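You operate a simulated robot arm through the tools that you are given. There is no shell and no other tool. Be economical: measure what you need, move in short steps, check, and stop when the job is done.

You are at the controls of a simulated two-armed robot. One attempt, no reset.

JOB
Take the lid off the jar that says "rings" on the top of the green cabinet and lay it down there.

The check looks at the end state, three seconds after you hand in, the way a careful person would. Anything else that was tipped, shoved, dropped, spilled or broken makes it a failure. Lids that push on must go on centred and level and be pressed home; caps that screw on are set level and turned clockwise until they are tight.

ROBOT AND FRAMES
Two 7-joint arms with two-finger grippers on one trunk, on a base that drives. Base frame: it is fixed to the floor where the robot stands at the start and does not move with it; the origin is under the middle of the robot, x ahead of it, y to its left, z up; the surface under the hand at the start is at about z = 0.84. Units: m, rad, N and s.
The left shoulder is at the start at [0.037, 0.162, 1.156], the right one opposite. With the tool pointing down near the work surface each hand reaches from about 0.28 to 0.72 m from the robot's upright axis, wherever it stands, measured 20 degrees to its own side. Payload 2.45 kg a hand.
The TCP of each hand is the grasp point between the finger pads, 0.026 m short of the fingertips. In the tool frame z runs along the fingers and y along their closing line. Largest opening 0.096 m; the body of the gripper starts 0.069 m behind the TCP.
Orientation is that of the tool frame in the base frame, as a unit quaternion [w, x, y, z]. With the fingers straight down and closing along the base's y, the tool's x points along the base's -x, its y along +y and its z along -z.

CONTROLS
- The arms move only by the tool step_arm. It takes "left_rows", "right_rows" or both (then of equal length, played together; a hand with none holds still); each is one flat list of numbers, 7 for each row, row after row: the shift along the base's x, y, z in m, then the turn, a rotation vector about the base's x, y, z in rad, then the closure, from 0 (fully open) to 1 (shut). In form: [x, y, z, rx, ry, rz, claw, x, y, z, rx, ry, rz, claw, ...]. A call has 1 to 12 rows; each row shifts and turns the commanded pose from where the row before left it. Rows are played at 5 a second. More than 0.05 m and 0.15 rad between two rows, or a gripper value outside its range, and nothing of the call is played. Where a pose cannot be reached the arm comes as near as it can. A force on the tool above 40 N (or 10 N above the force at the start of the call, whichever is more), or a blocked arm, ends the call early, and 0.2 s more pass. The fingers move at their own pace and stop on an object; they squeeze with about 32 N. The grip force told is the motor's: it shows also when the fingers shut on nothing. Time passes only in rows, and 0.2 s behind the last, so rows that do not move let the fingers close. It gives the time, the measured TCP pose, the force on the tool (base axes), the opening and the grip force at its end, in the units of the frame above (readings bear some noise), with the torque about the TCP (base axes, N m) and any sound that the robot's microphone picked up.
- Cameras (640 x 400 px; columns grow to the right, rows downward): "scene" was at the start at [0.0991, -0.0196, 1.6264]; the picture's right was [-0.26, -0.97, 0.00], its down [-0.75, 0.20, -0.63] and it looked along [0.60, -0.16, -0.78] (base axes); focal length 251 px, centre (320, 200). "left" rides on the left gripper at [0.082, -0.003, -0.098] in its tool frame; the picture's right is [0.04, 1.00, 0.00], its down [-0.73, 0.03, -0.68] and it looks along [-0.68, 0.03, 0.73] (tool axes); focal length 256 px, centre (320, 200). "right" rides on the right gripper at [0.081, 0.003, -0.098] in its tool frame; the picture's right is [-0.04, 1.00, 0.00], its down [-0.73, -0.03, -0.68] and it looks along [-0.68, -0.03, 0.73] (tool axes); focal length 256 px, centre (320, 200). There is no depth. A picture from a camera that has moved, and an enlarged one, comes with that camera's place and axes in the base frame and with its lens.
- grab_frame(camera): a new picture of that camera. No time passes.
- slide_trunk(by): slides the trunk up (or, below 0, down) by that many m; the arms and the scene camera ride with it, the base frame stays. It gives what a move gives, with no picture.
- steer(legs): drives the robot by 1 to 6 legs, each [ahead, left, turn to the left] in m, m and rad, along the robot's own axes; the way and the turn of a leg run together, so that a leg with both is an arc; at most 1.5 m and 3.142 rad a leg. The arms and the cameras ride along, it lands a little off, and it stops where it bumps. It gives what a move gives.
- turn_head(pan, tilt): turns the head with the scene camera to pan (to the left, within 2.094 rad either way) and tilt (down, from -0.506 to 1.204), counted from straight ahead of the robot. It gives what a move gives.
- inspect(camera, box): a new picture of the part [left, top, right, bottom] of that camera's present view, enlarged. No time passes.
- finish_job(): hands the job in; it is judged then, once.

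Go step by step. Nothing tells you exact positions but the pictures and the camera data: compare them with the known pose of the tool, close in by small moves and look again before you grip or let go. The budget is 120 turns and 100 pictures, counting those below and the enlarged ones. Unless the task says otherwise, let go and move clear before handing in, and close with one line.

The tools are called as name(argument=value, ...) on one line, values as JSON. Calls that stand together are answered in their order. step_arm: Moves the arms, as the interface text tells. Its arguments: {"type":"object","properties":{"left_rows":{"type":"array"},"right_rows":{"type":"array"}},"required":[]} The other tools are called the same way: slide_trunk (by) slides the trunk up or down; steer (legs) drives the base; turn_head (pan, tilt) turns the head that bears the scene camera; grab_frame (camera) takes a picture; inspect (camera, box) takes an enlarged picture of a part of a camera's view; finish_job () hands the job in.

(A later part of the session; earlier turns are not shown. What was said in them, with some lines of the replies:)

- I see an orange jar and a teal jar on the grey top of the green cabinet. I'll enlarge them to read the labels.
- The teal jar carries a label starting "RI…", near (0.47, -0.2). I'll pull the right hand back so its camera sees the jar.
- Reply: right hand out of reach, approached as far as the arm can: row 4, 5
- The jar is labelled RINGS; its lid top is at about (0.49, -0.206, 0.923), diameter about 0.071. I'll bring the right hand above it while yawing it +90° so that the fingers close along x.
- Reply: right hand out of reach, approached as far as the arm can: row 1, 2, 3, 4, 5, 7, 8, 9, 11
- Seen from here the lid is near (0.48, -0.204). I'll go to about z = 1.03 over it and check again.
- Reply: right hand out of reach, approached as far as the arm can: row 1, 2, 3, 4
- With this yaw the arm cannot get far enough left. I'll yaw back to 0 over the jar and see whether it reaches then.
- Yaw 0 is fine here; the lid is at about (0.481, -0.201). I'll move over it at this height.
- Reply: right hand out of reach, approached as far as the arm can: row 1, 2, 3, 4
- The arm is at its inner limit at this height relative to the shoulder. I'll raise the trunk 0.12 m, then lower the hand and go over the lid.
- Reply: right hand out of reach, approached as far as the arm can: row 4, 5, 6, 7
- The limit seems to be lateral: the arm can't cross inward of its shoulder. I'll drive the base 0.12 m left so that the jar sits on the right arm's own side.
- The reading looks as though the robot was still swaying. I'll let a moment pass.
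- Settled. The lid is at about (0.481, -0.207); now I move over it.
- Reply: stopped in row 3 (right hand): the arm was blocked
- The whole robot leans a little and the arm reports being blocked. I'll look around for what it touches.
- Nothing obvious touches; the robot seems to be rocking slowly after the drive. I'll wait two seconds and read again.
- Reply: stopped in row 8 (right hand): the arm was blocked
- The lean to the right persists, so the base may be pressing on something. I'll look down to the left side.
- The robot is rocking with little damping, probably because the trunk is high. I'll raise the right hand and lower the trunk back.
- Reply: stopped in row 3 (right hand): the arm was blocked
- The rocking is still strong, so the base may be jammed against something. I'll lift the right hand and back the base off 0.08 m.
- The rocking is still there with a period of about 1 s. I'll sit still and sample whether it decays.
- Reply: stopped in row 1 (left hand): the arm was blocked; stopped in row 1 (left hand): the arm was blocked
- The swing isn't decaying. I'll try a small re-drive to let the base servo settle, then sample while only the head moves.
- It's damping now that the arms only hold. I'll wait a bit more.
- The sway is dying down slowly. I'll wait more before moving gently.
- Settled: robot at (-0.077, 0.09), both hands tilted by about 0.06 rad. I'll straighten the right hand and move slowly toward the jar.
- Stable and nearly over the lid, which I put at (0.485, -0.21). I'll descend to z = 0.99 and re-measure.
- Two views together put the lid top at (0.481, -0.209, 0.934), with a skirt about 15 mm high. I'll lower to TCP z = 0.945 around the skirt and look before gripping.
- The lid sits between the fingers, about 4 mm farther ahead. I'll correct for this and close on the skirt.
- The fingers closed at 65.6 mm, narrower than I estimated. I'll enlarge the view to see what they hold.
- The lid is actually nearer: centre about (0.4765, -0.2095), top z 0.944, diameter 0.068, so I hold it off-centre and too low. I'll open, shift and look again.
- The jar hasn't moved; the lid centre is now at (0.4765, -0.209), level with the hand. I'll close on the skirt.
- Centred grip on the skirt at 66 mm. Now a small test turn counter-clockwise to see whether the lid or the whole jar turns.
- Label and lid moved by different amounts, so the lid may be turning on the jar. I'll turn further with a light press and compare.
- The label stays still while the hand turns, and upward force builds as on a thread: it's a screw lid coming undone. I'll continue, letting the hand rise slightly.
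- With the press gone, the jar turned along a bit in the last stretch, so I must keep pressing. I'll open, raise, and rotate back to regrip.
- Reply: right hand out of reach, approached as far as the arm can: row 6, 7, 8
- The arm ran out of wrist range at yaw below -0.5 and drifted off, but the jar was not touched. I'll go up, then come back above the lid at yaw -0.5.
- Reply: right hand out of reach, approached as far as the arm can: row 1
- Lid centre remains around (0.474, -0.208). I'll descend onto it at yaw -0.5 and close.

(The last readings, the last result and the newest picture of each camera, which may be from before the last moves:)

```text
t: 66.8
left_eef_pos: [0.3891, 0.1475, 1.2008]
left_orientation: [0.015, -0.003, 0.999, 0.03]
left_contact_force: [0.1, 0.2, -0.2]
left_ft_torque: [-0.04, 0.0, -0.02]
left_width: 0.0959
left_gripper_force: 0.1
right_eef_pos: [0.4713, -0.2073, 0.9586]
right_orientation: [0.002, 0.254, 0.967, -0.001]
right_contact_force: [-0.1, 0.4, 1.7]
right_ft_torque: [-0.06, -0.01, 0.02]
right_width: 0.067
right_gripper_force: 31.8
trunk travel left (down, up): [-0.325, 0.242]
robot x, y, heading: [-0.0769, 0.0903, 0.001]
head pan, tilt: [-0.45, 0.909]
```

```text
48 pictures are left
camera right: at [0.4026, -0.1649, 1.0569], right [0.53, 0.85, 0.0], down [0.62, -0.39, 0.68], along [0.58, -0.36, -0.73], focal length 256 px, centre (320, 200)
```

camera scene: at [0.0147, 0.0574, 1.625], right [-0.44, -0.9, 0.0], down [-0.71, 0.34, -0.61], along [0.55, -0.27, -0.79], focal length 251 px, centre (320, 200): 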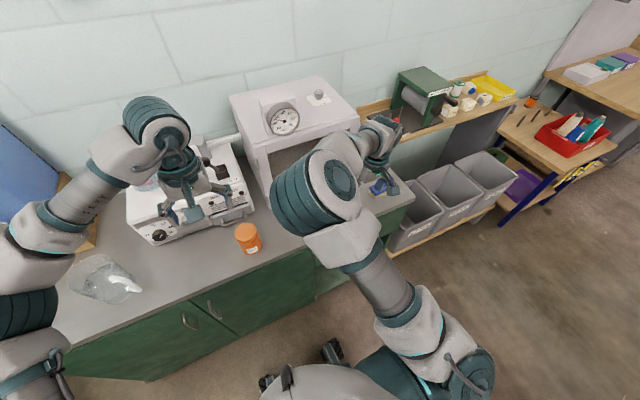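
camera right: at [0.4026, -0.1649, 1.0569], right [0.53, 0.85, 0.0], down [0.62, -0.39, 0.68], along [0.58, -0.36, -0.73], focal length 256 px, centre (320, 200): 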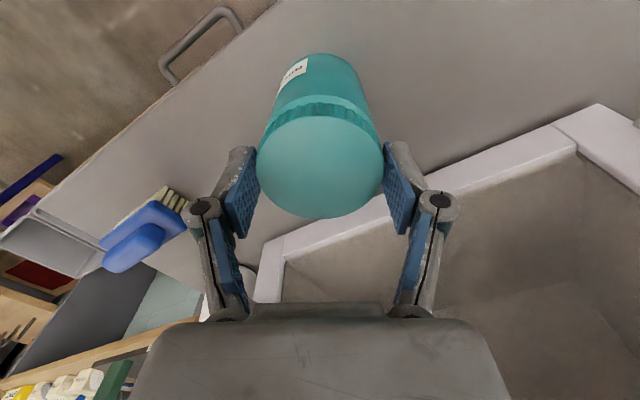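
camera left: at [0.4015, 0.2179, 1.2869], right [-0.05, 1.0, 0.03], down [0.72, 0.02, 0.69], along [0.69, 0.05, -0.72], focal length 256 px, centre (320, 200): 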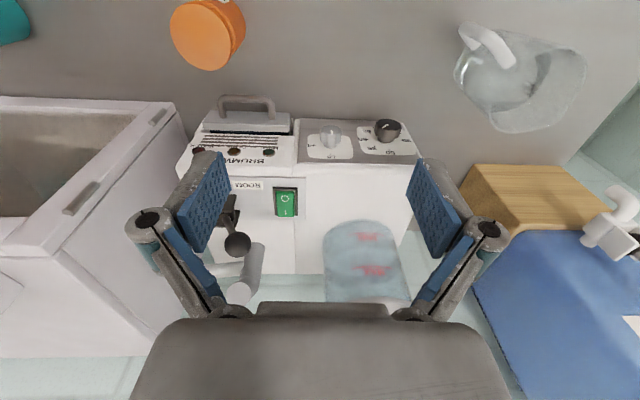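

Good grip. I'll press lightly and turn counter-clockwise in portions, watching the force.

step_arm(right_rows=[0, 0, -0.0015, 0, 0, 0, 0.6, 0, 0, -0.001, 0, 0, 0.1, 0.6, 0, 0, 0, 0, 0, 0.14, 0.6, 0, 0, 0, 0, 0, 0.14, 0.6, 0, 0, 0, 0, 0, 0.14, 0.6, 0, 0, 0, 0, 0, 0.12, 0.6])

inspect(camera="left", box=[0, 0, 200, 125])

```text
t: 68.2
left_eef_pos: [0.3878, 0.1479, 1.2018]
left_orientation: [0.017, -0.003, 0.999, 0.03]
left_contact_force: [-0.1, 0.3, 0.3]
left_ft_torque: [0.01, -0.03, 0.01]
left_width: 0.096
left_gripper_force: 0.0
right_eef_pos: [0.4711, -0.2066, 0.9583]
right_orientation: [0.002, -0.065, 0.998, -0.002]
right_contact_force: [4.1, -1.5, 19.7]
right_ft_torque: [-0.21, -0.09, -0.02]
right_width: 0.0668
right_gripper_force: 32.5
trunk travel left (down, up): [-0.325, 0.242]
robot x, y, heading: [-0.0761, 0.0931, -0.0]
head pan, tilt: [-0.45, 0.909]
```

```text
3.20 times, centred on (100, 62) of left
camera zoom: at [0.3035, 0.1392, 1.2965], right [-0.04, 1.0, 0.06], down [0.71, -0.01, 0.7], along [0.7, 0.07, -0.71], focal length 819 px, centre (1024, 640)
```

zoom: 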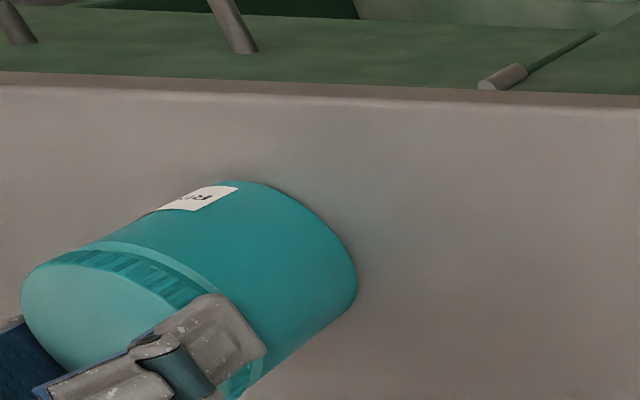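

The lid turns and the jar barely moves at about 20 N. I'll continue another 1.4 rad.

step_arm(right_rows=[0, 0, 0.0002, 0, 0, 0.1, 0.6, 0, 0, 0.0002, 0, 0, 0.14, 0.6, 0, 0, 0.0003, 0, 0, 0.14, 0.6, 0, 0, 0.0003, 0, 0, 0.14, 0.6, 0, 0, 0.0003, 0, 0, 0.14, 0.6, 0, 0, 0.0003, 0, 0, 0.1, 0.6])

inspect(camera="left", box=[0, 0, 200, 125])

```text
t: 69.7
left_eef_pos: [0.3887, 0.1475, 1.2021]
left_orientation: [0.016, -0.002, 0.999, 0.029]
left_contact_force: [-0.6, 0.6, 1.2]
left_ft_torque: [0.02, 0.01, 0.0]
left_width: 0.0959
left_gripper_force: 0.1
right_eef_pos: [0.4709, -0.2058, 0.9582]
right_orientation: [0.001, -0.43, 0.903, 0.002]
right_contact_force: [4.6, -1.7, 17.9]
right_ft_torque: [-0.05, -0.24, -0.04]
right_width: 0.0668
right_gripper_force: 32.0
trunk travel left (down, up): [-0.325, 0.242]
robot x, y, heading: [-0.0767, 0.0935, -0.003]
head pan, tilt: [-0.45, 0.909]
```

```text
3.20 times, centred on (100, 62) of left
camera zoom: at [0.304, 0.1382, 1.2962], right [-0.04, 1.0, 0.06], down [0.71, -0.01, 0.7], along [0.7, 0.07, -0.71], focal length 819 px, centre (1024, 640)
```

zoom: 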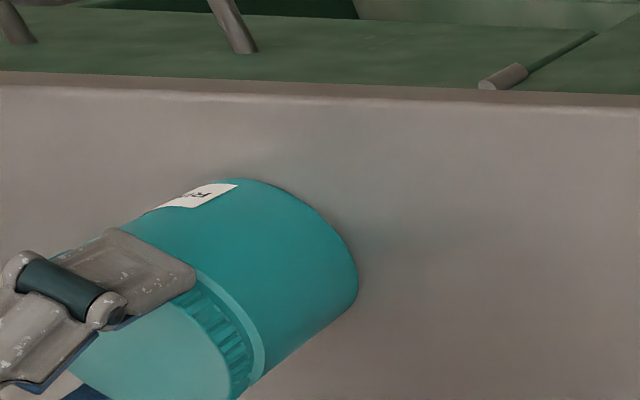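

The label is steady. Continue to yaw about 1.5.

step_arm(right_rows=[0, 0, 0.0002, 0, 0, 0.1, 0.6, 0, 0, 0.0002, 0, 0, 0.14, 0.6, 0, 0, 0.0002, 0, 0, 0.14, 0.6, 0, 0, 0.0003, 0, 0, 0.14, 0.6, 0, 0, 0.0003, 0, 0, 0.1, 0.6])

inspect(camera="left", box=[0, 0, 200, 125])

inspect(camera="right", box=[200, 30, 440, 240])

```text
t: 70.8
left_eef_pos: [0.3892, 0.1475, 1.2009]
left_orientation: [0.016, -0.003, 0.999, 0.03]
left_contact_force: [0.1, -0.4, 0.7]
left_ft_torque: [0.01, 0.01, 0.0]
left_width: 0.0962
left_gripper_force: 0.0
right_eef_pos: [0.4705, -0.2056, 0.9587]
right_orientation: [0.0, -0.685, 0.729, 0.001]
right_contact_force: [0.0, 0.2, 7.3]
right_ft_torque: [0.05, 0.03, -0.02]
right_width: 0.0667
right_gripper_force: 32.1
trunk travel left (down, up): [-0.325, 0.242]
robot x, y, heading: [-0.0773, 0.0896, -0.005]
head pan, tilt: [-0.45, 0.909]
```

```text
3.20 times, centred on (100, 62) of left
camera zoom: at [0.3042, 0.1387, 1.2961], right [-0.05, 1.0, 0.06], down [0.71, -0.01, 0.7], along [0.7, 0.07, -0.71], focal length 819 px, centre (1024, 640)
```

zoom: 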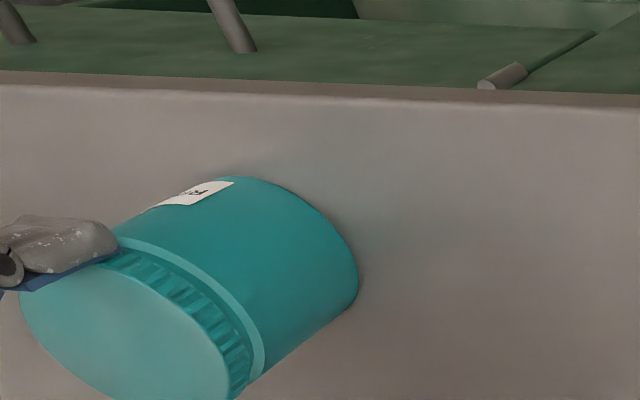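

```text
1.90 times, centred on (320, 135) of right
camera zoom: at [0.4627, -0.2879, 1.0566], right [-0.99, 0.1, 0.0], down [0.08, 0.73, 0.68], along [0.07, 0.68, -0.73], focal length 488 px, centre (320, 324)
```

zoom: 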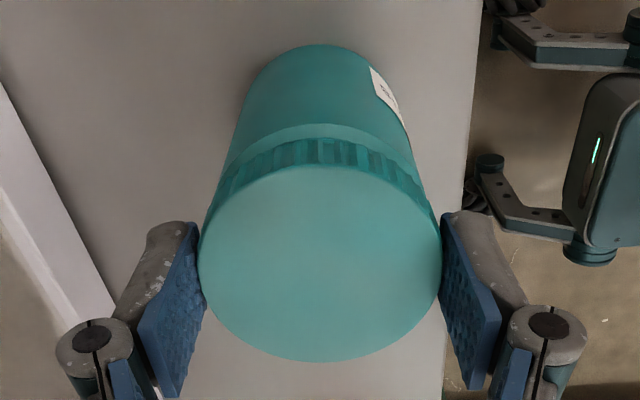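

About 3 rad of net turn so far. I'll lift 4 mm to test whether the lid has come free.

step_arm(right_rows=[0, 0, 0.002, 0, 0, 0, 0.6, 0, 0, 0.003, 0, 0, 0, 0.6, 0, 0, 0.001, 0, 0, 0, 0.6])

inspect(camera="left", box=[0, 0, 200, 125])

inspect(camera="right", box=[200, 30, 440, 240])

```text
t: 71.7
left_eef_pos: [0.39, 0.1472, 1.2023]
left_orientation: [0.016, -0.003, 0.999, 0.03]
left_contact_force: [0.3, 0.1, 1.1]
left_ft_torque: [0.0, -0.02, 0.0]
left_width: 0.0959
left_gripper_force: 0.1
right_eef_pos: [0.4712, -0.2082, 0.9654]
right_orientation: [0.001, -0.684, 0.729, 0.001]
right_contact_force: [0.2, 0.4, -2.1]
right_ft_torque: [0.0, 0.0, 0.0]
right_width: 0.0666
right_gripper_force: 31.7
trunk travel left (down, up): [-0.325, 0.242]
robot x, y, heading: [-0.0754, 0.0899, 0.005]
head pan, tilt: [-0.45, 0.909]
```

```text
3.20 times, centred on (100, 62) of left
camera zoom: at [0.3047, 0.1373, 1.2961], right [-0.04, 1.0, 0.06], down [0.71, -0.01, 0.7], along [0.7, 0.07, -0.71], focal length 819 px, centre (1024, 640)
```

zoom: 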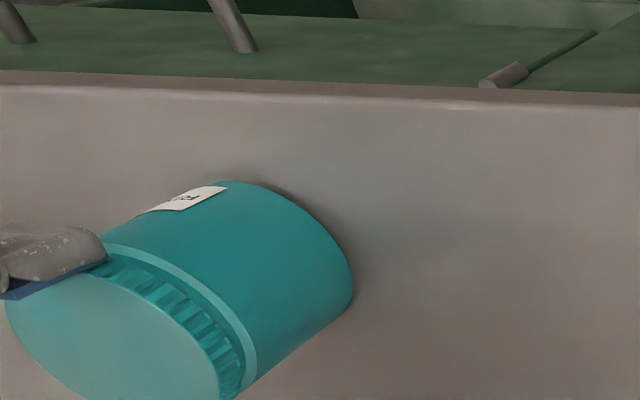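

```text
1.90 times, centred on (320, 135) of right
camera zoom: at [0.4631, -0.2888, 1.0632], right [-0.99, 0.1, 0.0], down [0.08, 0.73, 0.68], along [0.07, 0.68, -0.73], focal length 488 px, centre (320, 324)
```

zoom: 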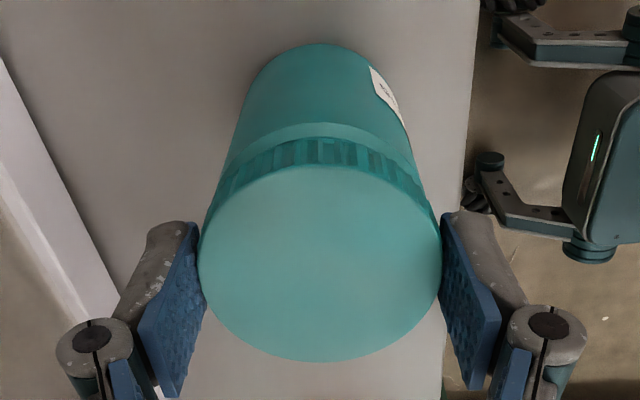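

The whole jar came up a few mm, so the thread still holds. While it's clear I'll turn it back so the label faces as before, set it down, and then regrip.

step_arm(right_rows=[0.001, 0, 0, 0, 0, -0.1, 0.6, 0.001, 0, 0, 0, 0, -0.14, 0.6, 0.001, 0, 0, 0, 0, -0.14, 0.6, 0, 0, 0, 0, 0, -0.14, 0.6, 0, 0, 0, 0, 0, -0.1, 0.6, 0, 0, -0.003, 0, 0, 0, 0.6, 0, 0, -0.003, 0, 0, 0, 0.6, 0, 0, -0.001, 0, 0, 0, 0.6])

inspect(camera="left", box=[0, 0, 200, 125])

```text
t: 73.5
left_eef_pos: [0.3874, 0.1477, 1.2021]
left_orientation: [0.016, -0.002, 0.999, 0.03]
left_contact_force: [0.9, -0.1, -0.7]
left_ft_torque: [-0.02, -0.01, -0.02]
left_width: 0.0957
left_gripper_force: 0.0
right_eef_pos: [0.4766, -0.206, 0.9588]
right_orientation: [0.001, -0.429, 0.903, 0.0]
right_contact_force: [0.6, -1.7, 6.7]
right_ft_torque: [0.01, 0.04, -0.01]
right_width: 0.0668
right_gripper_force: 32.0
trunk travel left (down, up): [-0.325, 0.242]
robot x, y, heading: [-0.0756, 0.0934, -0.002]
head pan, tilt: [-0.45, 0.909]
```

```text
3.20 times, centred on (100, 62) of left
camera zoom: at [0.3043, 0.1379, 1.2964], right [-0.04, 1.0, 0.06], down [0.71, -0.01, 0.7], along [0.7, 0.07, -0.71], focal length 819 px, centre (1024, 640)
```

zoom: 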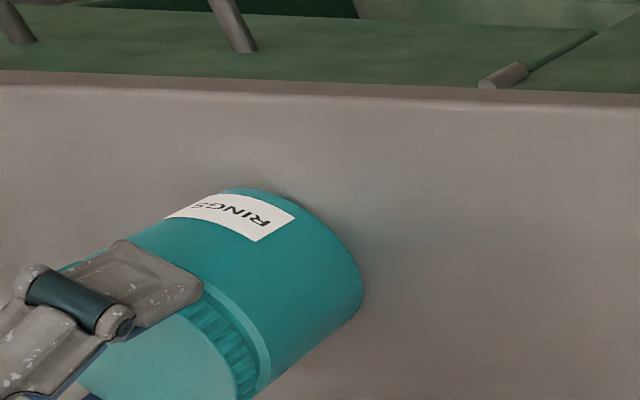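

The jar is back in its original pose, standing. Now open, rise, and rotate back to yaw -0.5.

step_arm(right_rows=[0, 0, 0, 0, 0, 0, 0, 0, 0, 0, 0, 0, 0, 0, 0, 0, 0.01, 0, 0, 0, 0, 0, 0, 0.015, 0, 0, -0.1, 0, 0, 0, 0, 0, 0, -0.145, 0, 0, 0, 0, 0, 0, -0.145, 0, 0, 0, 0, 0, 0, -0.145, 0, 0, 0, 0, 0, 0, -0.145, 0, 0, 0, 0, 0, 0, -0.145, 0, 0, 0, 0, 0, 0, -0.145, 0, 0, 0, 0, 0, 0, -0.145, 0, 0, 0, 0, 0, 0, -0.145, 0])

step_arm(right_rows=[0, 0, 0, 0, 0, -0.06, 0, 0, 0, 0, 0, 0, -0.06, 0, 0, 0, 0, 0, 0, -0.02, 0])

grab_frame(camera="right")

```text
t: 76.0
left_eef_pos: [0.3883, 0.1456, 1.1994]
left_orientation: [0.016, -0.003, 0.999, 0.031]
left_contact_force: [-0.3, -0.1, 0.2]
left_ft_torque: [-0.01, 0.02, 0.03]
left_width: 0.096
left_gripper_force: 0.0
right_eef_pos: [0.4752, -0.2067, 0.9832]
right_orientation: [0.001, 0.187, 0.982, 0.0]
right_contact_force: [-0.3, -0.2, -0.7]
right_ft_torque: [-0.02, -0.02, 0.02]
right_width: 0.0959
right_gripper_force: 0.1
trunk travel left (down, up): [-0.325, 0.242]
robot x, y, heading: [-0.0787, 0.0913, -0.001]
head pan, tilt: [-0.45, 0.909]
```

```text
t: 76.8
left_eef_pos: [0.3895, 0.1462, 1.2014]
left_orientation: [0.016, -0.002, 0.999, 0.031]
left_contact_force: [0.1, 0.3, 0.2]
left_ft_torque: [0.01, 0.0, 0.0]
left_width: 0.096
left_gripper_force: 0.0
right_eef_pos: [0.4748, -0.2067, 0.9827]
right_orientation: [0.001, 0.255, 0.967, 0.0]
right_contact_force: [0.4, -0.4, -0.1]
right_ft_torque: [0.03, 0.04, 0.02]
right_width: 0.0962
right_gripper_force: 0.0
trunk travel left (down, up): [-0.325, 0.242]
robot x, y, heading: [-0.0796, 0.0866, 0.0]
head pan, tilt: [-0.45, 0.909]
```

```text
40 pictures are left
camera right: at [0.4056, -0.1648, 1.0804], right [0.53, 0.85, 0.0], down [0.62, -0.39, 0.68], along [0.58, -0.36, -0.73], focal length 256 px, centre (320, 200)
```

right: 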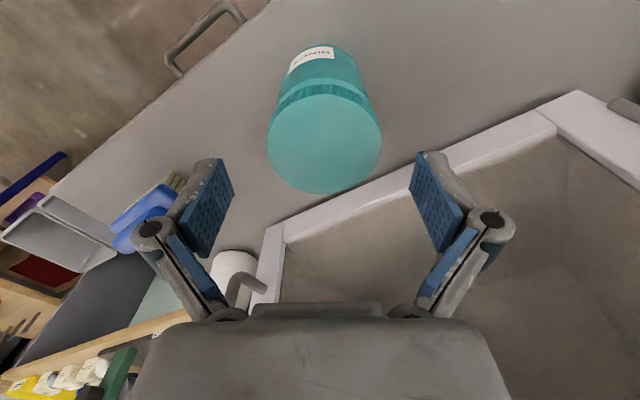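

Aligned within 4 mm. I'll descend, close, press and turn the first stretch.

step_arm(right_rows=[-0.001, 0.001, -0.012, 0, 0, 0, 0, -0.001, 0.001, -0.012, 0, 0, 0, 0, 0, 0, 0, 0, 0, 0, 0.15, 0, 0, 0, 0, 0, 0, 0.3, 0, 0, 0, 0, 0, 0, 0.6, 0, 0, 0, 0, 0, 0, 0.6])

inspect(camera="right", box=[200, 30, 440, 240])

step_arm(right_rows=[0, 0, -0.0015, 0, 0, 0, 0.6, 0, 0, -0.001, 0, 0, 0.1, 0.6, 0, 0, 0, 0, 0, 0.14, 0.6, 0, 0, 0, 0, 0, 0.14, 0.6, 0, 0, 0.0002, 0, 0, 0.14, 0.6, 0, 0, 0.0002, 0, 0, 0.12, 0.6])

inspect(camera="right", box=[200, 30, 440, 240])

```text
t: 78.2
left_eef_pos: [0.3892, 0.1474, 1.2015]
left_orientation: [0.016, -0.002, 0.999, 0.03]
left_contact_force: [-0.1, 0.5, 0.3]
left_ft_torque: [0.01, 0.01, -0.03]
left_width: 0.0957
left_gripper_force: 0.1
right_eef_pos: [0.4744, -0.2051, 0.9604]
right_orientation: [0.0, 0.255, 0.967, 0.0]
right_contact_force: [-0.2, -0.4, 0.6]
right_ft_torque: [-0.02, 0.05, -0.03]
right_width: 0.0668
right_gripper_force: 32.2
trunk travel left (down, up): [-0.325, 0.242]
robot x, y, heading: [-0.0779, 0.0915, 0.002]
head pan, tilt: [-0.45, 0.909]
```

```text
1.90 times, centred on (320, 135) of right
camera zoom: at [0.4042, -0.1622, 1.0581], right [0.53, 0.85, 0.0], down [0.62, -0.39, 0.68], along [0.58, -0.36, -0.73], focal length 488 px, centre (320, 324)
```

zoom: 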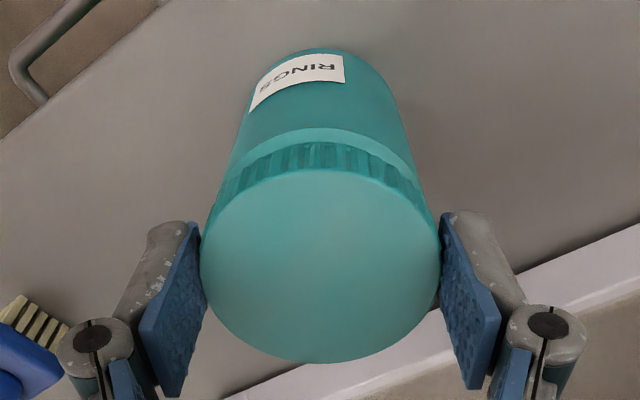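

```text
t: 79.7
left_eef_pos: [0.3862, 0.147, 1.2003]
left_orientation: [0.017, -0.002, 0.999, 0.03]
left_contact_force: [-1.3, 0.5, 0.3]
left_ft_torque: [0.01, 0.01, -0.01]
left_width: 0.0961
left_gripper_force: 0.1
right_eef_pos: [0.4734, -0.2041, 0.9596]
right_orientation: [0.003, -0.064, 0.998, -0.001]
right_contact_force: [2.0, -4.7, 25.0]
right_ft_torque: [-0.08, -0.17, -0.08]
right_width: 0.0668
right_gripper_force: 32.0
trunk travel left (down, up): [-0.325, 0.242]
robot x, y, heading: [-0.08, 0.0908, -0.001]
head pan, tilt: [-0.45, 0.909]
```

```text
1.90 times, centred on (320, 135) of right
camera zoom: at [0.3913, -0.2123, 1.0568], right [-0.09, 1.0, 0.0], down [0.73, 0.07, 0.68], along [0.68, 0.06, -0.73], focal length 488 px, centre (320, 324)
```

zoom: 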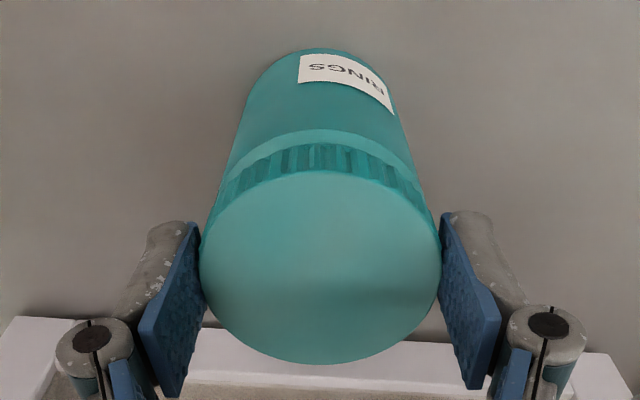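

The lid follows the hand and the label stays put. I'll turn on to about yaw 1.5.

step_arm(right_rows=[0, 0, 0.0005, 0, 0, 0.1, 0.6, 0, 0, 0.0003, 0, 0, 0.14, 0.6, 0, 0, 0.0003, 0, 0, 0.14, 0.6, 0, 0, 0.0003, 0, 0, 0.14, 0.6, 0, 0, 0.0003, 0, 0, 0.14, 0.6, 0, 0, 0.0003, 0, 0, 0.12, 0.6])

step_arm(right_rows=[0, 0, 0.0002, 0, 0, 0.1, 0.6, 0, 0, 0.0002, 0, 0, 0.14, 0.6, 0, 0, 0.0002, 0, 0, 0.14, 0.6, 0, 0, 0.0002, 0, 0, 0.14, 0.6, 0, 0, 0.0002, 0, 0, 0.08, 0.6])

inspect(camera="left", box=[0, 0, 200, 125])

inspect(camera="right", box=[200, 30, 440, 240])

```text
t: 81.0
left_eef_pos: [0.3885, 0.1471, 1.2016]
left_orientation: [0.016, -0.002, 0.999, 0.029]
left_contact_force: [0.4, 0.2, 0.2]
left_ft_torque: [0.02, -0.02, 0.01]
left_width: 0.0961
left_gripper_force: 0.0
right_eef_pos: [0.4725, -0.2044, 0.9583]
right_orientation: [0.001, -0.439, 0.898, 0.0]
right_contact_force: [5.2, -1.6, 17.5]
right_ft_torque: [0.07, -0.19, -0.05]
right_width: 0.0667
right_gripper_force: 31.9
trunk travel left (down, up): [-0.325, 0.242]
robot x, y, heading: [-0.0762, 0.0889, 0.0]
head pan, tilt: [-0.45, 0.909]
```

```text
t: 82.2
left_eef_pos: [0.3902, 0.147, 1.2006]
left_orientation: [0.016, -0.002, 0.999, 0.03]
left_contact_force: [0.3, -0.8, -0.8]
left_ft_torque: [0.0, 0.02, -0.03]
left_width: 0.0961
left_gripper_force: 0.0
right_eef_pos: [0.4747, -0.206, 0.9599]
right_orientation: [0.0, -0.685, 0.729, 0.002]
right_contact_force: [0.2, -0.3, 0.9]
right_ft_torque: [-0.03, -0.01, -0.01]
right_width: 0.0667
right_gripper_force: 31.7
trunk travel left (down, up): [-0.325, 0.242]
robot x, y, heading: [-0.0782, 0.0904, -0.002]
head pan, tilt: [-0.45, 0.909]
```

```text
3.20 times, centred on (100, 62) of left
camera zoom: at [0.305, 0.1374, 1.2958], right [-0.04, 1.0, 0.06], down [0.71, -0.01, 0.7], along [0.7, 0.07, -0.71], focal length 819 px, centre (1024, 640)
```

zoom: 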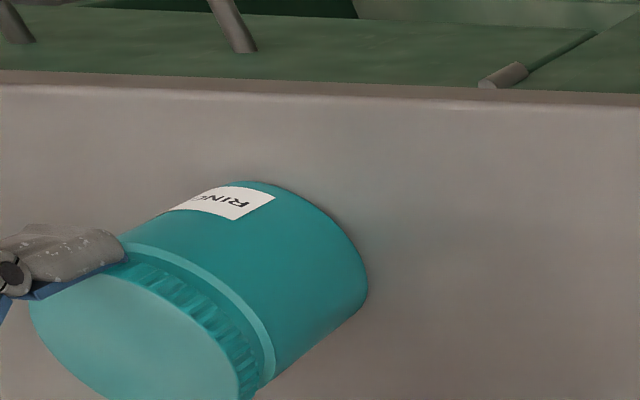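

```text
1.90 times, centred on (320, 135) of right
camera zoom: at [0.4657, -0.2871, 1.0573], right [-0.99, 0.1, 0.0], down [0.08, 0.73, 0.68], along [0.07, 0.68, -0.73], focal length 488 px, centre (320, 324)
```

zoom: 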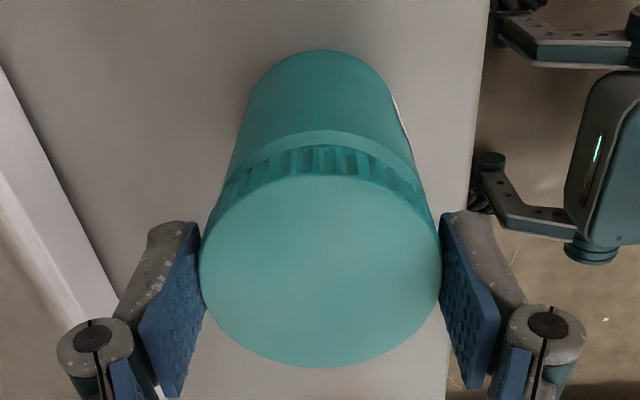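

About 4.7 rad in all. Lift test again.

step_arm(right_rows=[0, 0, 0.002, 0, 0, 0, 0.6, 0, 0, 0.003, 0, 0, 0, 0.6, 0, 0, 0.002, 0, 0, 0, 0.6])

inspect(camera="left", box=[0, 0, 200, 125])

inspect(camera="right", box=[200, 30, 440, 240])

```text
t: 83.0
left_eef_pos: [0.3892, 0.1462, 1.2007]
left_orientation: [0.016, -0.002, 0.999, 0.031]
left_contact_force: [0.2, -0.2, 0.8]
left_ft_torque: [0.01, -0.01, 0.03]
left_width: 0.096
left_gripper_force: 0.1
right_eef_pos: [0.4744, -0.2054, 0.9662]
right_orientation: [0.0, -0.684, 0.73, 0.001]
right_contact_force: [0.2, -0.5, 0.4]
right_ft_torque: [-0.01, -0.01, 0.01]
right_width: 0.0666
right_gripper_force: 31.9
trunk travel left (down, up): [-0.325, 0.242]
robot x, y, heading: [-0.0791, 0.0917, -0.002]
head pan, tilt: [-0.45, 0.909]
```

```text
3.20 times, centred on (100, 62) of left
camera zoom: at [0.3046, 0.1376, 1.2962], right [-0.05, 1.0, 0.06], down [0.71, -0.01, 0.7], along [0.7, 0.07, -0.71], focal length 819 px, centre (1024, 640)
```

zoom: 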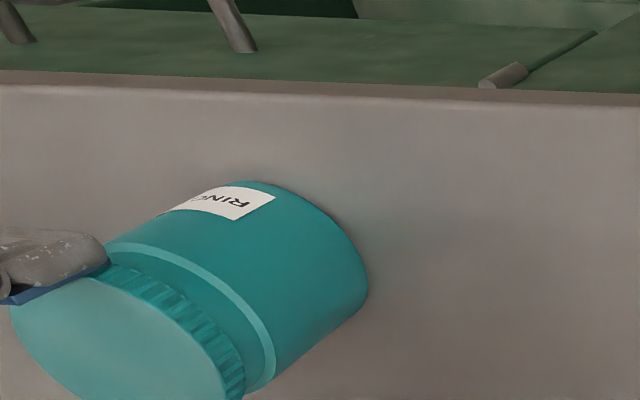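

```text
1.90 times, centred on (320, 135) of right
camera zoom: at [0.464, -0.2874, 1.0651], right [-0.99, 0.1, 0.0], down [0.08, 0.73, 0.68], along [0.07, 0.68, -0.73], focal length 488 px, centre (320, 324)
```

zoom: 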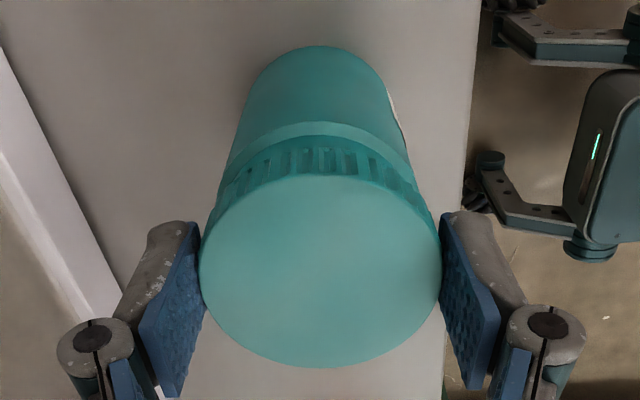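

The lid is free: it rose while jar and label stayed. I'll lift it straight up, then carry it to the clear spot to the right of the jar (y about -0.315).

step_arm(right_rows=[0, 0, 0.008, 0, 0, 0, 0.6, 0, 0, 0.012, 0, 0, 0, 0.6, 0, 0, 0.015, 0, 0, 0, 0.6, 0, 0, 0.015, 0, 0, 0, 0.6, 0, 0, 0.008, 0, 0, 0, 0.6])

grab_frame(camera="right")

inspect(camera="left", box=[0, 0, 200, 125])

```text
t: 84.2
left_eef_pos: [0.3901, 0.1472, 1.2008]
left_orientation: [0.016, -0.002, 0.999, 0.031]
left_contact_force: [-0.3, 0.2, 0.0]
left_ft_torque: [-0.01, 0.0, -0.02]
left_width: 0.096
left_gripper_force: 0.1
right_eef_pos: [0.4728, -0.2054, 1.0258]
right_orientation: [0.0, -0.684, 0.73, 0.002]
right_contact_force: [-0.3, -0.7, -0.3]
right_ft_torque: [0.02, -0.04, 0.01]
right_width: 0.0664
right_gripper_force: 31.4
trunk travel left (down, up): [-0.325, 0.242]
robot x, y, heading: [-0.0787, 0.0888, 0.002]
head pan, tilt: [-0.45, 0.909]
```

```text
33 pictures are left
camera right: at [0.4641, -0.286, 1.1233], right [-0.99, 0.11, 0.0], down [0.08, 0.73, 0.68], along [0.07, 0.68, -0.73], focal length 256 px, centre (320, 200)
```

right: 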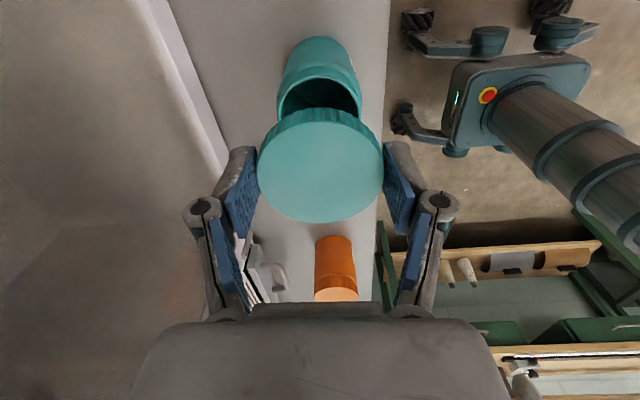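

```text
3.20 times, centred on (100, 62) of left
camera zoom: at [0.3048, 0.1378, 1.2961], right [-0.04, 1.0, 0.06], down [0.71, -0.01, 0.7], along [0.7, 0.07, -0.71], focal length 819 px, centre (1024, 640)
```

zoom: 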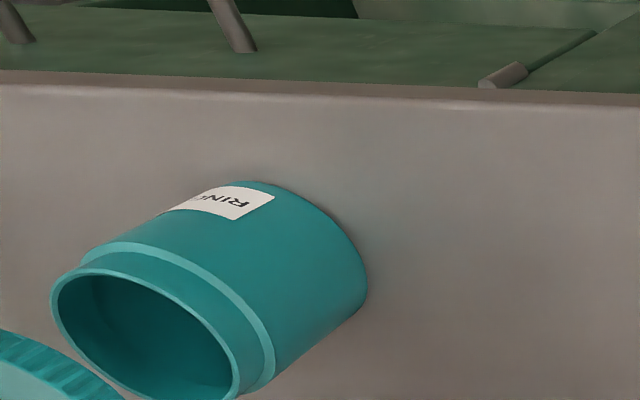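

The jar stands open and undisturbed. Carry the lid right by 0.108 m, slowly.

step_arm(right_rows=[0, -0.005, 0, 0, 0, 0, 0.6, 0, -0.012, 0, 0, 0, 0, 0.6, 0, -0.018, 0, 0, 0, 0, 0.6, 0, -0.02, 0, 0, 0, 0, 0.6, 0, -0.02, 0, 0, 0, 0, 0.6, 0, -0.018, 0, 0, 0, 0, 0.6, 0, -0.01, 0, 0, 0, 0, 0.6, 0, -0.005, 0, 0, 0, 0, 0.6, 0, 0, -0.02, 0, 0, 0, 0.6, 0, 0, -0.03, 0, 0, 0, 0.6, 0, 0, -0.03, 0, 0, 0, 0.6, 0, 0, -0.02, 0, 0, 0, 0.6])

grab_frame(camera="right")

```text
t: 86.8
left_eef_pos: [0.39, 0.1457, 1.2013]
left_orientation: [0.016, -0.002, 0.999, 0.031]
left_contact_force: [1.1, -0.5, -0.1]
left_ft_torque: [-0.03, 0.01, 0.01]
left_width: 0.0961
left_gripper_force: 0.0
right_eef_pos: [0.4724, -0.3137, 0.9248]
right_orientation: [0.001, -0.684, 0.729, 0.002]
right_contact_force: [0.5, -0.3, -1.0]
right_ft_torque: [-0.01, 0.04, 0.01]
right_width: 0.0663
right_gripper_force: 31.7
trunk travel left (down, up): [-0.325, 0.242]
robot x, y, heading: [-0.0788, 0.0901, -0.004]
head pan, tilt: [-0.45, 0.909]
```

```text
31 pictures are left
camera right: at [0.4638, -0.3964, 1.0234], right [-0.99, 0.1, 0.0], down [0.08, 0.73, 0.68], along [0.07, 0.68, -0.73], focal length 256 px, centre (320, 200)
```

right: 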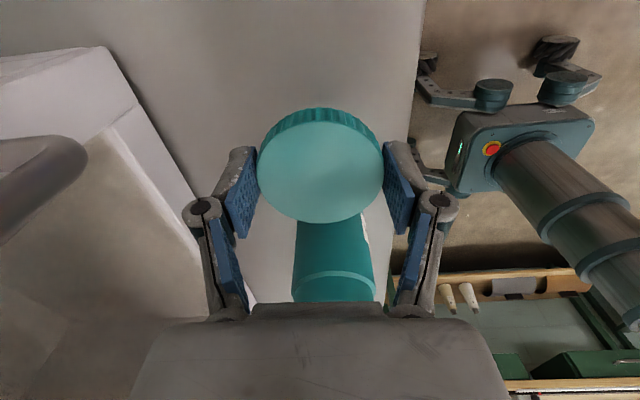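

The counter below is clear; the oven door handle is ahead on the far side, so I come back 9 mm in x and lower gently to just above contact.

step_arm(right_rows=[-0.004, 0, -0.008, 0, 0, 0, 0.6, -0.005, 0, -0.012, 0, 0, 0, 0.6, 0, 0, -0.012, 0, 0, 0, 0.6, 0, 0, -0.01, 0, 0, 0, 0.6, 0, 0, -0.005, 0, 0, 0, 0.6])

grab_frame(camera="right")

```text
t: 88.0
left_eef_pos: [0.3891, 0.1457, 1.2013]
left_orientation: [0.017, -0.002, 0.999, 0.031]
left_contact_force: [-0.5, 0.5, 0.1]
left_ft_torque: [0.01, 0.03, -0.02]
left_width: 0.0962
left_gripper_force: 0.0
right_eef_pos: [0.4639, -0.3149, 0.8782]
right_orientation: [0.001, -0.684, 0.73, 0.001]
right_contact_force: [0.3, -0.1, -0.2]
right_ft_torque: [0.01, -0.01, 0.01]
right_width: 0.0666
right_gripper_force: 31.6
trunk travel left (down, up): [-0.325, 0.242]
robot x, y, heading: [-0.077, 0.0898, -0.004]
head pan, tilt: [-0.45, 0.909]
```

```text
30 pictures are left
camera right: at [0.4545, -0.3969, 0.9753], right [-0.99, 0.1, 0.0], down [0.08, 0.73, 0.68], along [0.07, 0.68, -0.73], focal length 256 px, centre (320, 200)
```

right: 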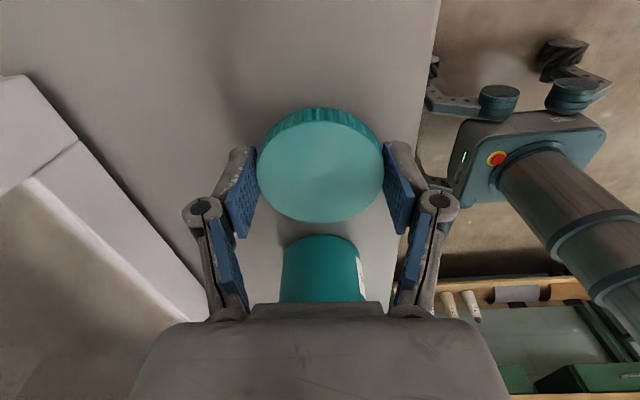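

Close above the counter with clear space all round. I'll lower in 2 mm steps until contact shows.

step_arm(right_rows=[0, 0, -0.002, 0, 0, 0, 0.6, 0, 0, -0.002, 0, 0, 0, 0.6, 0, 0, -0.002, 0, 0, 0, 0.6])

```text
t: 88.8
left_eef_pos: [0.3897, 0.1466, 1.2017]
left_orientation: [0.016, -0.002, 0.999, 0.031]
left_contact_force: [-0.6, -0.5, -0.8]
left_ft_torque: [-0.02, -0.02, -0.03]
left_width: 0.096
left_gripper_force: 0.1
right_eef_pos: [0.4631, -0.3148, 0.8713]
right_orientation: [0.001, -0.683, 0.73, 0.0]
right_contact_force: [0.6, -0.5, -0.3]
right_ft_torque: [0.04, -0.01, -0.02]
right_width: 0.0667
right_gripper_force: 32.2
trunk travel left (down, up): [-0.325, 0.242]
robot x, y, heading: [-0.0769, 0.0939, 0.002]
head pan, tilt: [-0.45, 0.909]
```

step_arm(right_rows=[0, 0, -0.0015, 0, 0, 0, 0.6, 0, 0, -0.0015, 0, 0, 0, 0.6])

inspect(camera="right", box=[200, 60, 440, 240])

```text
t: 89.5
left_eef_pos: [0.3892, 0.1466, 1.2016]
left_orientation: [0.016, -0.002, 0.999, 0.03]
left_contact_force: [0.3, 0.0, 0.3]
left_ft_torque: [-0.02, -0.02, 0.03]
left_width: 0.0961
left_gripper_force: 0.1
right_eef_pos: [0.4629, -0.3119, 0.8676]
right_orientation: [0.0, -0.684, 0.73, 0.002]
right_contact_force: [0.4, -0.1, -0.6]
right_ft_torque: [0.01, 0.0, -0.03]
right_width: 0.0662
right_gripper_force: 32.2
trunk travel left (down, up): [-0.325, 0.242]
robot x, y, heading: [-0.0761, 0.0915, -0.004]
head pan, tilt: [-0.45, 0.909]
```

```text
2.22 times, centred on (320, 150) of right
camera zoom: at [0.4545, -0.3949, 0.9659], right [-0.99, 0.1, 0.0], down [0.08, 0.73, 0.68], along [0.07, 0.68, -0.73], focal length 569 px, centre (320, 311)
```

zoom: 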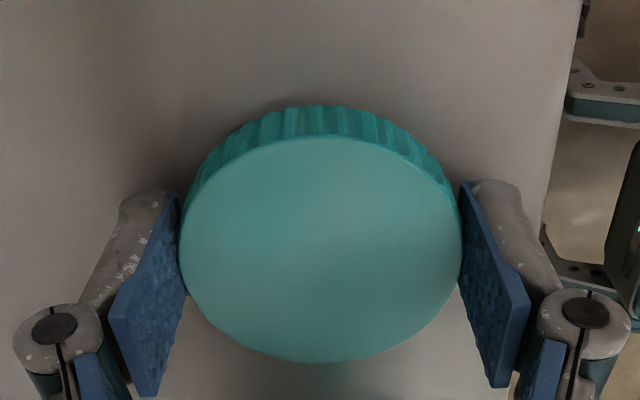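

No contact yet; continue by 1 mm steps.

step_arm(right_rows=[0, 0, -0.001, 0, 0, 0, 0.6, 0, 0, -0.001, 0, 0, 0, 0.6])

step_arm(right_rows=[0, 0, -0.001, 0, 0, 0, 0.6, 0, 0, 0, 0, 0, 0, 0.6])

```text
t: 90.0
left_eef_pos: [0.3895, 0.1464, 1.2007]
left_orientation: [0.015, -0.002, 0.999, 0.031]
left_contact_force: [0.5, 0.6, 0.5]
left_ft_torque: [0.0, -0.02, -0.03]
left_width: 0.0962
left_gripper_force: 0.1
right_eef_pos: [0.4638, -0.3135, 0.8662]
right_orientation: [0.0, -0.684, 0.729, 0.002]
right_contact_force: [-0.3, 0.7, -0.3]
right_ft_torque: [0.02, 0.01, 0.02]
right_width: 0.0667
right_gripper_force: 31.7
trunk travel left (down, up): [-0.325, 0.242]
robot x, y, heading: [-0.0775, 0.0918, 0.002]
head pan, tilt: [-0.45, 0.909]
```

```text
t: 90.7
left_eef_pos: [0.39, 0.1462, 1.2015]
left_orientation: [0.015, -0.002, 0.999, 0.03]
left_contact_force: [-0.6, -0.1, -0.5]
left_ft_torque: [-0.01, -0.02, -0.01]
left_width: 0.0959
left_gripper_force: 0.1
right_eef_pos: [0.4631, -0.314, 0.8657]
right_orientation: [0.0, -0.684, 0.729, 0.002]
right_contact_force: [1.0, -0.2, -0.5]
right_ft_torque: [0.0, 0.02, -0.02]
right_width: 0.0665
right_gripper_force: 32.5
trunk travel left (down, up): [-0.325, 0.242]
robot x, y, heading: [-0.0791, 0.0904, -0.005]
head pan, tilt: [-0.45, 0.909]
```

step_arm(right_rows=[0, 0, -0.001, 0, 0, 0, 0.6, 0, 0, -0.001, 0, 0, 0, 0.6])

step_arm(right_rows=[0, 0, -0.001, 0, 0, 0, 0.6, 0, 0, -0.001, 0, 0, 0, 0.6])

```text
t: 91.2
left_eef_pos: [0.3888, 0.1469, 1.2018]
left_orientation: [0.017, -0.002, 0.999, 0.031]
left_contact_force: [1.1, -0.1, -0.1]
left_ft_torque: [0.01, 0.03, 0.01]
left_width: 0.0963
left_gripper_force: 0.1
right_eef_pos: [0.4631, -0.3145, 0.8644]
right_orientation: [0.001, -0.684, 0.73, 0.001]
right_contact_force: [-0.9, 0.0, -0.4]
right_ft_torque: [-0.02, 0.02, 0.0]
right_width: 0.0663
right_gripper_force: 31.7
trunk travel left (down, up): [-0.325, 0.242]
robot x, y, heading: [-0.0772, 0.0886, 0.001]
head pan, tilt: [-0.45, 0.909]
```

```text
t: 91.8
left_eef_pos: [0.3896, 0.1456, 1.202]
left_orientation: [0.016, -0.002, 0.999, 0.03]
left_contact_force: [0.1, 0.4, 0.3]
left_ft_torque: [0.0, 0.01, 0.04]
left_width: 0.0958
left_gripper_force: 0.0
right_eef_pos: [0.4632, -0.3141, 0.8629]
right_orientation: [0.001, -0.685, 0.729, 0.001]
right_contact_force: [-0.7, -1.3, 6.0]
right_ft_torque: [-0.01, 0.19, 0.04]
right_width: 0.0665
right_gripper_force: 32.1
trunk travel left (down, up): [-0.325, 0.242]
robot x, y, heading: [-0.0805, 0.087, -0.001]
head pan, tilt: [-0.45, 0.909]
```

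Contact felt (6 N). I'll open partly and rise straight up.

step_arm(right_rows=[0, 0, 0, 0, 0, 0, 0.25, 0, 0, 0, 0, 0, 0, 0.12, 0, 0, 0, 0, 0, 0, 0.1, 0, 0, 0.01, 0, 0, 0, 0.1, 0, 0, 0.02, 0, 0, 0, 0.1, 0, 0, 0.03, 0, 0, 0, 0.1, 0, 0, 0.03, 0, 0, 0, 0.1, 0, 0, 0.03, 0, 0, 0, 0.1, 0, 0, 0.02, 0, 0, 0, 0.1])

grab_frame(camera="right")

grab_frame(camera="left")

```text
t: 93.8
left_eef_pos: [0.3888, 0.1461, 1.2004]
left_orientation: [0.016, -0.002, 0.999, 0.031]
left_contact_force: [0.6, -0.6, 0.3]
left_ft_torque: [0.0, 0.01, -0.03]
left_width: 0.096
left_gripper_force: 0.1
right_eef_pos: [0.4669, -0.316, 1.0041]
right_orientation: [0.001, -0.684, 0.729, 0.001]
right_contact_force: [0.8, 0.2, -0.6]
right_ft_torque: [-0.03, 0.01, 0.02]
right_width: 0.0863
right_gripper_force: 0.0
trunk travel left (down, up): [-0.325, 0.242]
robot x, y, heading: [-0.0782, 0.0908, 0.001]
head pan, tilt: [-0.45, 0.909]
```

```text
28 pictures are left
camera right: at [0.457, -0.3977, 1.101], right [-0.99, 0.1, 0.0], down [0.08, 0.73, 0.68], along [0.07, 0.68, -0.73], focal length 256 px, centre (320, 200)
```

right: 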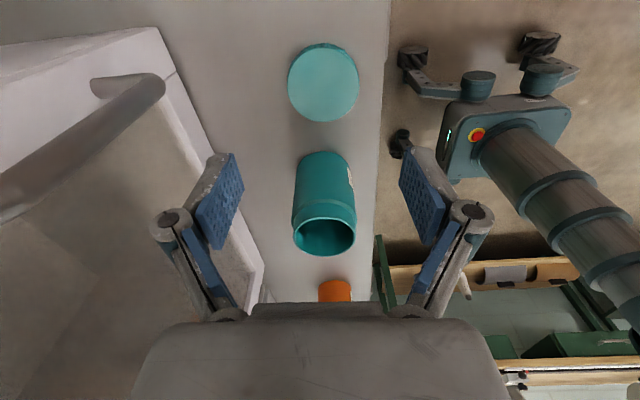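

```text
27 pictures are left
camera left: at [0.3045, 0.1371, 1.2962], right [-0.05, 1.0, 0.06], down [0.71, -0.01, 0.7], along [0.7, 0.07, -0.71], focal length 256 px, centre (320, 200)
```

left: 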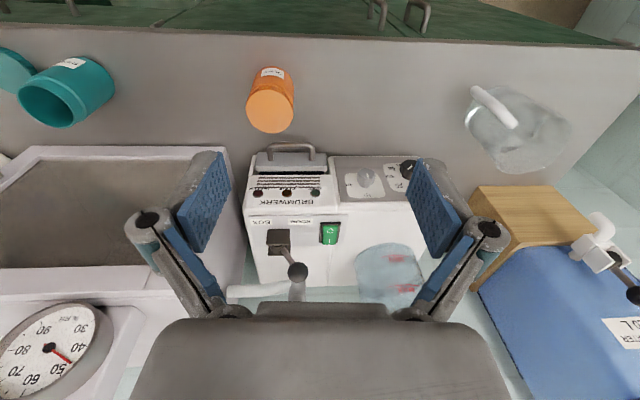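

The lid lies flat on the grey top beside the open, upright "rings" jar. Everything else is where it was and the hand is clear, so I hand in.

finish_job()

```text
The job is handed in.
```

I unscrewed the lid of the "rings" jar and laid it flat on the green cabinet's top, to the right of the jar as the robot faces it. The jar is still upright in its place, though its label now points slightly to one side because the jar turned a little as the lid came off.
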